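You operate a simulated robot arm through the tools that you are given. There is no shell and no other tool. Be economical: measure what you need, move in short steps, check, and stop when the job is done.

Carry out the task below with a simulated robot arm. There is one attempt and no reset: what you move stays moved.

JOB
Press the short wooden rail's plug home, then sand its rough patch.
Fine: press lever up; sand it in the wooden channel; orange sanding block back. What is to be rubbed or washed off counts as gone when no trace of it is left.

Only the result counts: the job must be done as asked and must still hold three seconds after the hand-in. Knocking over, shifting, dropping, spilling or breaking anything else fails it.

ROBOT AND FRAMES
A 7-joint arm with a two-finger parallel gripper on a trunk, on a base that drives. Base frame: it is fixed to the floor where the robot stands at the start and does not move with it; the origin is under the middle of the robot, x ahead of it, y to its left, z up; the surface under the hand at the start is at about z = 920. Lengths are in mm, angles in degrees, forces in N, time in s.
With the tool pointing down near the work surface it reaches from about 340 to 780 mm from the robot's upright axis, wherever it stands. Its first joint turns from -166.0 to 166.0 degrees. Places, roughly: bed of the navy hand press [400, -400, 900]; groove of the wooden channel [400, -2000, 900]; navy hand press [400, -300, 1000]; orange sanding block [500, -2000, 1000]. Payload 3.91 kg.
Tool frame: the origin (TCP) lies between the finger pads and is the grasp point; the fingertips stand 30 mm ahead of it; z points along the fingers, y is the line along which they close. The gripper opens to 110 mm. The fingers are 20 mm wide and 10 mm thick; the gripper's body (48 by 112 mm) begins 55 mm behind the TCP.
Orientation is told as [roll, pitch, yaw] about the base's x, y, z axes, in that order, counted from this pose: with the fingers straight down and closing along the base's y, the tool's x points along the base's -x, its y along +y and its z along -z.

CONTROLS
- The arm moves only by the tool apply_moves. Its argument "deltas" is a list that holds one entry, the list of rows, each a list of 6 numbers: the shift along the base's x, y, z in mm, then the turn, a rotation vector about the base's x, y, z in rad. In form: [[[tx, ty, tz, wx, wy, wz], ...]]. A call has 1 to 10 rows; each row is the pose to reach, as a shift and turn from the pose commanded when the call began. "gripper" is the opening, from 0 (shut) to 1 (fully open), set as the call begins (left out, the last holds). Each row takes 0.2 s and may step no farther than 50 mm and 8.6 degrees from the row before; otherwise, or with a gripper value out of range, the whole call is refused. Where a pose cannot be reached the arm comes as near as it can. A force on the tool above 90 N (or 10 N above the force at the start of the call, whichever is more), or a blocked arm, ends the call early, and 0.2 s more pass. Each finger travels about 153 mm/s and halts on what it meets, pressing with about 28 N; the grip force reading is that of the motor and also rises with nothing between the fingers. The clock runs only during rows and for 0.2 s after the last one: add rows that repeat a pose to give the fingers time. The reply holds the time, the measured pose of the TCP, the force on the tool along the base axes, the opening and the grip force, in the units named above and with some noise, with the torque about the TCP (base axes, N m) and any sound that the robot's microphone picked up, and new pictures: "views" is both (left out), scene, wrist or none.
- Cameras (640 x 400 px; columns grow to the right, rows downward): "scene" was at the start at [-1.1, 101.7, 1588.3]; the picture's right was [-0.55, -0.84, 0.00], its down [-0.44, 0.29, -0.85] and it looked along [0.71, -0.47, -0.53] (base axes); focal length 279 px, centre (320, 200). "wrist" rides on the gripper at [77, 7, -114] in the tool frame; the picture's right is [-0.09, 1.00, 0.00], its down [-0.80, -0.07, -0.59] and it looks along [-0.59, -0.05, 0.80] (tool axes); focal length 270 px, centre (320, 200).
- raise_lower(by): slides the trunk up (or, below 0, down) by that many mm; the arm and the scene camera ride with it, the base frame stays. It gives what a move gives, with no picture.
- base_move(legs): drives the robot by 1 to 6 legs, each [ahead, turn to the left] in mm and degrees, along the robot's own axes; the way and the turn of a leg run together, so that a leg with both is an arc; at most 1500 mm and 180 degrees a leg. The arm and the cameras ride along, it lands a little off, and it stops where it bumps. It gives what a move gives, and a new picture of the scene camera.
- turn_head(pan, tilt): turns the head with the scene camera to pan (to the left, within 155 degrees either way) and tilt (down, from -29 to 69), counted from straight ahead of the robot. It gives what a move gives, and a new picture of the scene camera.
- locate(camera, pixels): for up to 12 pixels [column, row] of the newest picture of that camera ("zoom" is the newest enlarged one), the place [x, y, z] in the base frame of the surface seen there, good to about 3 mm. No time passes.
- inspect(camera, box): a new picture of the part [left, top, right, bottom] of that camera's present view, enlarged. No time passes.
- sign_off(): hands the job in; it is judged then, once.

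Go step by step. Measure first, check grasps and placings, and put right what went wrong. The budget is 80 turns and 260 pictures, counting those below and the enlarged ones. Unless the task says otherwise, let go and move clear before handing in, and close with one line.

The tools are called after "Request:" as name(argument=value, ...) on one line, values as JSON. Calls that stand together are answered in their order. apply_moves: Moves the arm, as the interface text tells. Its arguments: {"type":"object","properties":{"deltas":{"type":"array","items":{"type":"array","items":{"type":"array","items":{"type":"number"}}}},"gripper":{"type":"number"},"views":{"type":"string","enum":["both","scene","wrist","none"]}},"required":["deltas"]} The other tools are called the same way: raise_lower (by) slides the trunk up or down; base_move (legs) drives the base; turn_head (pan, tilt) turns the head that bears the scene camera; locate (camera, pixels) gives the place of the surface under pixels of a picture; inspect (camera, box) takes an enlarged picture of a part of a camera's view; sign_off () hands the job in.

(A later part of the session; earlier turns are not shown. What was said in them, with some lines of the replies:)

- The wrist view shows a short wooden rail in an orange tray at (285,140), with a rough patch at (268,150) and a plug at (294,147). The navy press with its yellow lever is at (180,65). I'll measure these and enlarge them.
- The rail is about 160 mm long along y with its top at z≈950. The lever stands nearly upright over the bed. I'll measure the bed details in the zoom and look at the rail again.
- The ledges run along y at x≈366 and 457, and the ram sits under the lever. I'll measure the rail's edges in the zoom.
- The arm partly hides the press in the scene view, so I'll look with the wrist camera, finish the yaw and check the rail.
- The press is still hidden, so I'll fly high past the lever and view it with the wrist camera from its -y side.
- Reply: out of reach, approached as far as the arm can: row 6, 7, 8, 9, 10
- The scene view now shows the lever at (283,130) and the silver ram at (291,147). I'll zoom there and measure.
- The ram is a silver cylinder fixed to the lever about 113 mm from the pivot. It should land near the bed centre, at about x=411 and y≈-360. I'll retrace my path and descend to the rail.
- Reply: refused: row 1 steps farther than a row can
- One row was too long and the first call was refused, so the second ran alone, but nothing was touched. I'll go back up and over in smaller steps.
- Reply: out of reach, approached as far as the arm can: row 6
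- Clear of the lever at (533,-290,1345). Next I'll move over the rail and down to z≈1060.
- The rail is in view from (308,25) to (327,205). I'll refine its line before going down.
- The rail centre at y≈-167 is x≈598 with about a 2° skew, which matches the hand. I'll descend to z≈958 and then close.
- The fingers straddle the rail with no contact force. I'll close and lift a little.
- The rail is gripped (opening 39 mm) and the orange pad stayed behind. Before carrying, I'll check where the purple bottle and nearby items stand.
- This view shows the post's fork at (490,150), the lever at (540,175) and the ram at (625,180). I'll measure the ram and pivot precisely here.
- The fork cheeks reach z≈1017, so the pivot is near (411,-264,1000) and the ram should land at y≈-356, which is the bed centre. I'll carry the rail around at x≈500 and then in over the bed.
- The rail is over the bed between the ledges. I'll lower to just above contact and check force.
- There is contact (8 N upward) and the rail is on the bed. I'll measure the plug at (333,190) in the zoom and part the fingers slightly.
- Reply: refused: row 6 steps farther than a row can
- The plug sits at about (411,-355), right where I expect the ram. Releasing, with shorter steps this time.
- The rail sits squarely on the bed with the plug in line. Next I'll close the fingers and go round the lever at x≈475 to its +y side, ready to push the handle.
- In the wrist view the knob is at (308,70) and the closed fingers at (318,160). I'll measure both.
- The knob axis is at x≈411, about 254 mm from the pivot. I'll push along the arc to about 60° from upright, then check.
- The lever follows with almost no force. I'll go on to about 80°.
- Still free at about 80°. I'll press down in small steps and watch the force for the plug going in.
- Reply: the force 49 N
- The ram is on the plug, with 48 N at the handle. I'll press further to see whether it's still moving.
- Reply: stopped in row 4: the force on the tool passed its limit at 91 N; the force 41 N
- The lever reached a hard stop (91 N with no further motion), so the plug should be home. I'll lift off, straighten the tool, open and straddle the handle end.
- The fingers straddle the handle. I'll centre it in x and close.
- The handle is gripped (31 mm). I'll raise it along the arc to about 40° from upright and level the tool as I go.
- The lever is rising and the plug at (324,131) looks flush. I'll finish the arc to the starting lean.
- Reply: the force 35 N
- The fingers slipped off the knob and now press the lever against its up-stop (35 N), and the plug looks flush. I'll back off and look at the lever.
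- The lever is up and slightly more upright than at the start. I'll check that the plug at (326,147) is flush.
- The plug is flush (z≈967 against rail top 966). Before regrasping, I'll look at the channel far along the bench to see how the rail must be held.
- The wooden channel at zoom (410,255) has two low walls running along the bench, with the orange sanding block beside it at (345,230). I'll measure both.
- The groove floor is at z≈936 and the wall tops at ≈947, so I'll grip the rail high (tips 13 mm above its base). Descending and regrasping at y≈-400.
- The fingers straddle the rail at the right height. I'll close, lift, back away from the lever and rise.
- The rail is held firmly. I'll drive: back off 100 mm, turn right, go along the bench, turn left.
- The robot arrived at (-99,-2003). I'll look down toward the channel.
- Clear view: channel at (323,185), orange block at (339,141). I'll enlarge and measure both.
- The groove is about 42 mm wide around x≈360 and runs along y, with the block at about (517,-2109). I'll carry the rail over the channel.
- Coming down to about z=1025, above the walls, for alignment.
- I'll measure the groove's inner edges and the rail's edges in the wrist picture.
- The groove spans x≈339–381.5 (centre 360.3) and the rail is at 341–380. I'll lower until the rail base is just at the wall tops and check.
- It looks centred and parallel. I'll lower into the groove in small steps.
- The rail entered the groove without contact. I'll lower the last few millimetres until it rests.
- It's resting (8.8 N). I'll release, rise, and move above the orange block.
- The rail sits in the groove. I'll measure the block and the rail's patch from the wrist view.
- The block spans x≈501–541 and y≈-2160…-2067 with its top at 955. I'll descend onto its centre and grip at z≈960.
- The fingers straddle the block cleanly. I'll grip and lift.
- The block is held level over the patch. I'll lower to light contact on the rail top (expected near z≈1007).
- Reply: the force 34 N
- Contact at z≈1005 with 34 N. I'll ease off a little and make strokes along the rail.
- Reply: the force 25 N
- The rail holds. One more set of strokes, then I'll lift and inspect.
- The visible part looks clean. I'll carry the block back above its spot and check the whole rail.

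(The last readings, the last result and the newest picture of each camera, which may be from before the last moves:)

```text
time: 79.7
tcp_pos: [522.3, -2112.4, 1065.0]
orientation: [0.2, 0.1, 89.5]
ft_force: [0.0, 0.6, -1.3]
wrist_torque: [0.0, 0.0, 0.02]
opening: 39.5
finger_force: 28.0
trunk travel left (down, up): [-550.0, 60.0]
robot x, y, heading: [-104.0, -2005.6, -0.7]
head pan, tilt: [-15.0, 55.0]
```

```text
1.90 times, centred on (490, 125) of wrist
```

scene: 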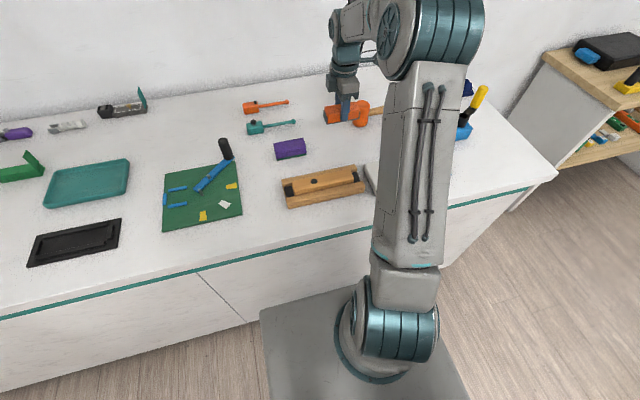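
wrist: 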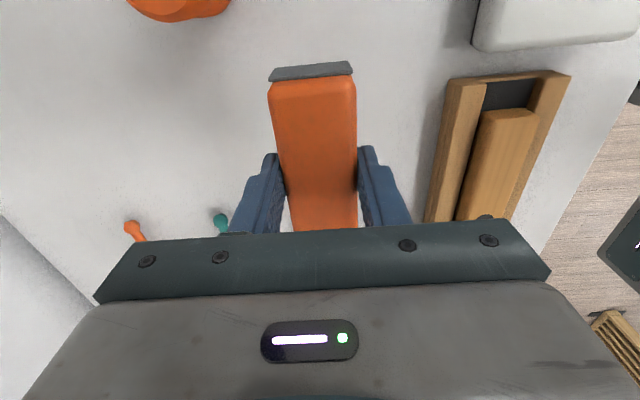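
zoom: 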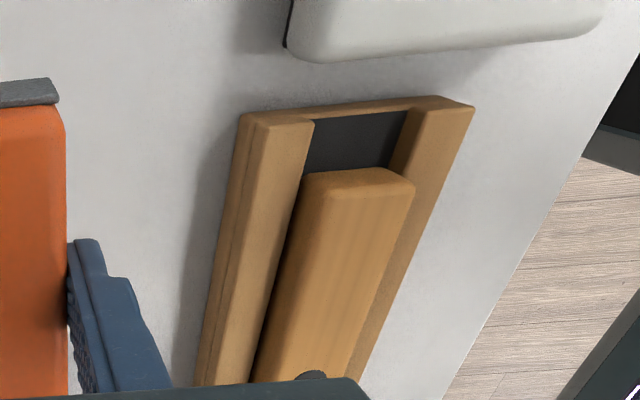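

No trace of the patch is left. I'll lower the block back onto its original spot.

Request:
apply_moves(deltas=[[[-1, 1, -40, 0, 0, 0], [-1.5, 1, -80, 0, 0, 0], [-1.5, 1, -100, 0, 0, 0], [-1.5, 1, -104, 0, 0, 0], [-1.5, 1, -104, 0, 0, 0]]], views="none")

```text
time: 80.9
tcp_pos: [518.1, -2110.4, 963.1]
orientation: [0.1, 0.2, 89.6]
ft_force: [0.4, -0.1, -1.2]
wrist_torque: [0.03, -0.01, -0.03]
opening: 39.1
finger_force: 27.9
trunk travel left (down, up): [-550.0, 60.0]
robot x, y, heading: [-98.1, -2008.8, -0.6]
head pan, tilt: [-15.0, 55.0]
```

Request:
apply_moves(deltas=[[[1, 0, -1, 0, 0, 0], [1, 0, -2, 0, 0, 0], [1, 0, -3, 0, 0, 0]]], views="none")

```text
time: 81.7
tcp_pos: [519.8, -2109.3, 960.9]
orientation: [-0.1, 0.2, 89.5]
ft_force: [-0.9, 0.1, 2.9]
wrist_torque: [-0.15, 0.1, 0.03]
opening: 39.3
finger_force: 28.2
trunk travel left (down, up): [-550.0, 60.0]
robot x, y, heading: [-99.9, -2009.7, -0.8]
head pan, tilt: [-15.0, 55.0]
```

The block touches down (3 N). I'll open and rise clear.

Request:
apply_moves(deltas=[[[0, 0, 0, 0, 0, 0], [0, 0, 0, 0, 0, 0], [0, 0, 0, 0, 0, 0], [0, 0, 40, 0, 0, 0], [0, 0, 85, 0, 0, 0], [0, 0, 130, 0, 0, 0], [0, 0, 180, 0, 0, 0]]], gripper=0.55)

Request:
inspect(camera="scene", box=[260, 110, 400, 220])

Request:
inspect(camera="wrist", box=[270, 30, 520, 230])

```text
time: 83.3
tcp_pos: [519.0, -2110.2, 1142.5]
orientation: [0.0, 0.2, 89.4]
ft_force: [0.8, -0.7, -0.1]
wrist_torque: [0.02, 0.0, 0.01]
opening: 60.4
finger_force: 0.1
trunk travel left (down, up): [-550.0, 60.0]
robot x, y, heading: [-99.8, -2006.2, -0.7]
head pan, tilt: [-15.0, 55.0]
```

scene: 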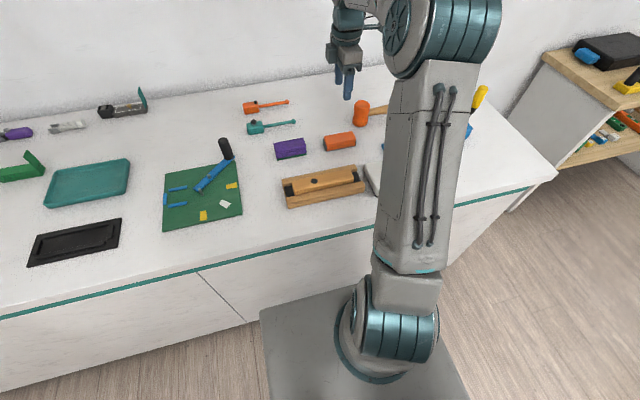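
wrist: 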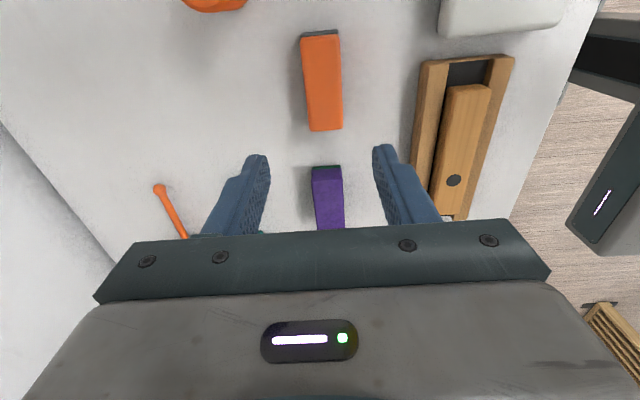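

```text
3.64 times, centred on (330, 165) of scene
```

zoom: 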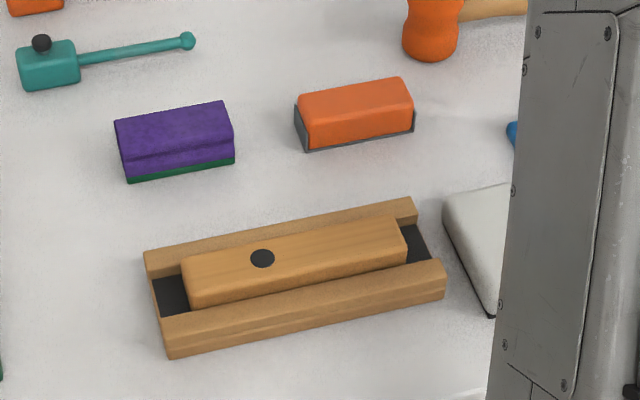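

```text
2.00 times, centred on (395, 130) of wrist
```

zoom: 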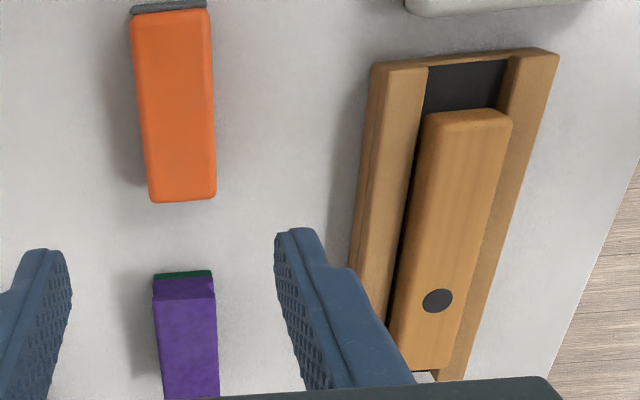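

The block is back, the rail is clean and the plug is flush. Last check: whether the lever is still up.

Request:
turn_head(pan=72, tilt=20)

Request:
inspect(camera="scene", box=[280, 120, 480, 240])

```text
time: 84.9
tcp_pos: [520.2, -2109.7, 1140.6]
orientation: [-0.1, 0.1, 89.4]
ft_force: [-0.2, 0.2, 0.1]
wrist_torque: [0.0, -0.01, 0.0]
opening: 60.9
finger_force: 0.0
trunk travel left (down, up): [-550.0, 60.0]
robot x, y, heading: [-95.5, -2007.8, -0.8]
head pan, tilt: [72.0, 20.0]
```

scene: 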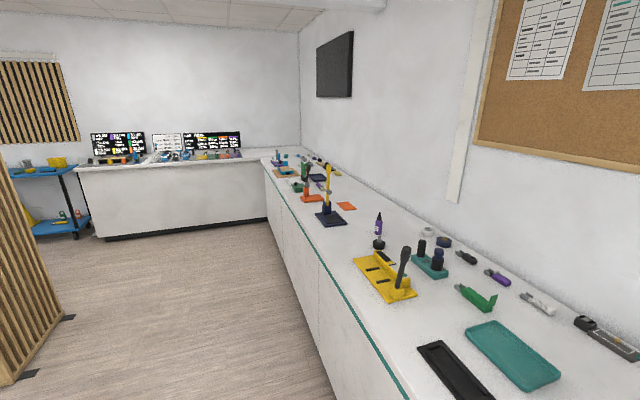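

```text
3.20 times, centred on (380, 180) of scene
```

zoom: 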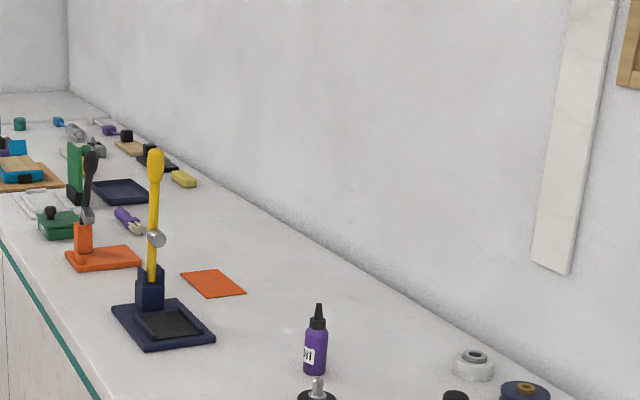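

The yellow lever is upright at zoom (155,215) and everything else stands as it was, so I'm handing in.

Request:
sign_off()

```text
The job is handed in.
```

I pressed the rail's plug flush and returned the press lever up. I then sanded the rough patch clean in the wooden channel and put the orange sanding block back on its spot.
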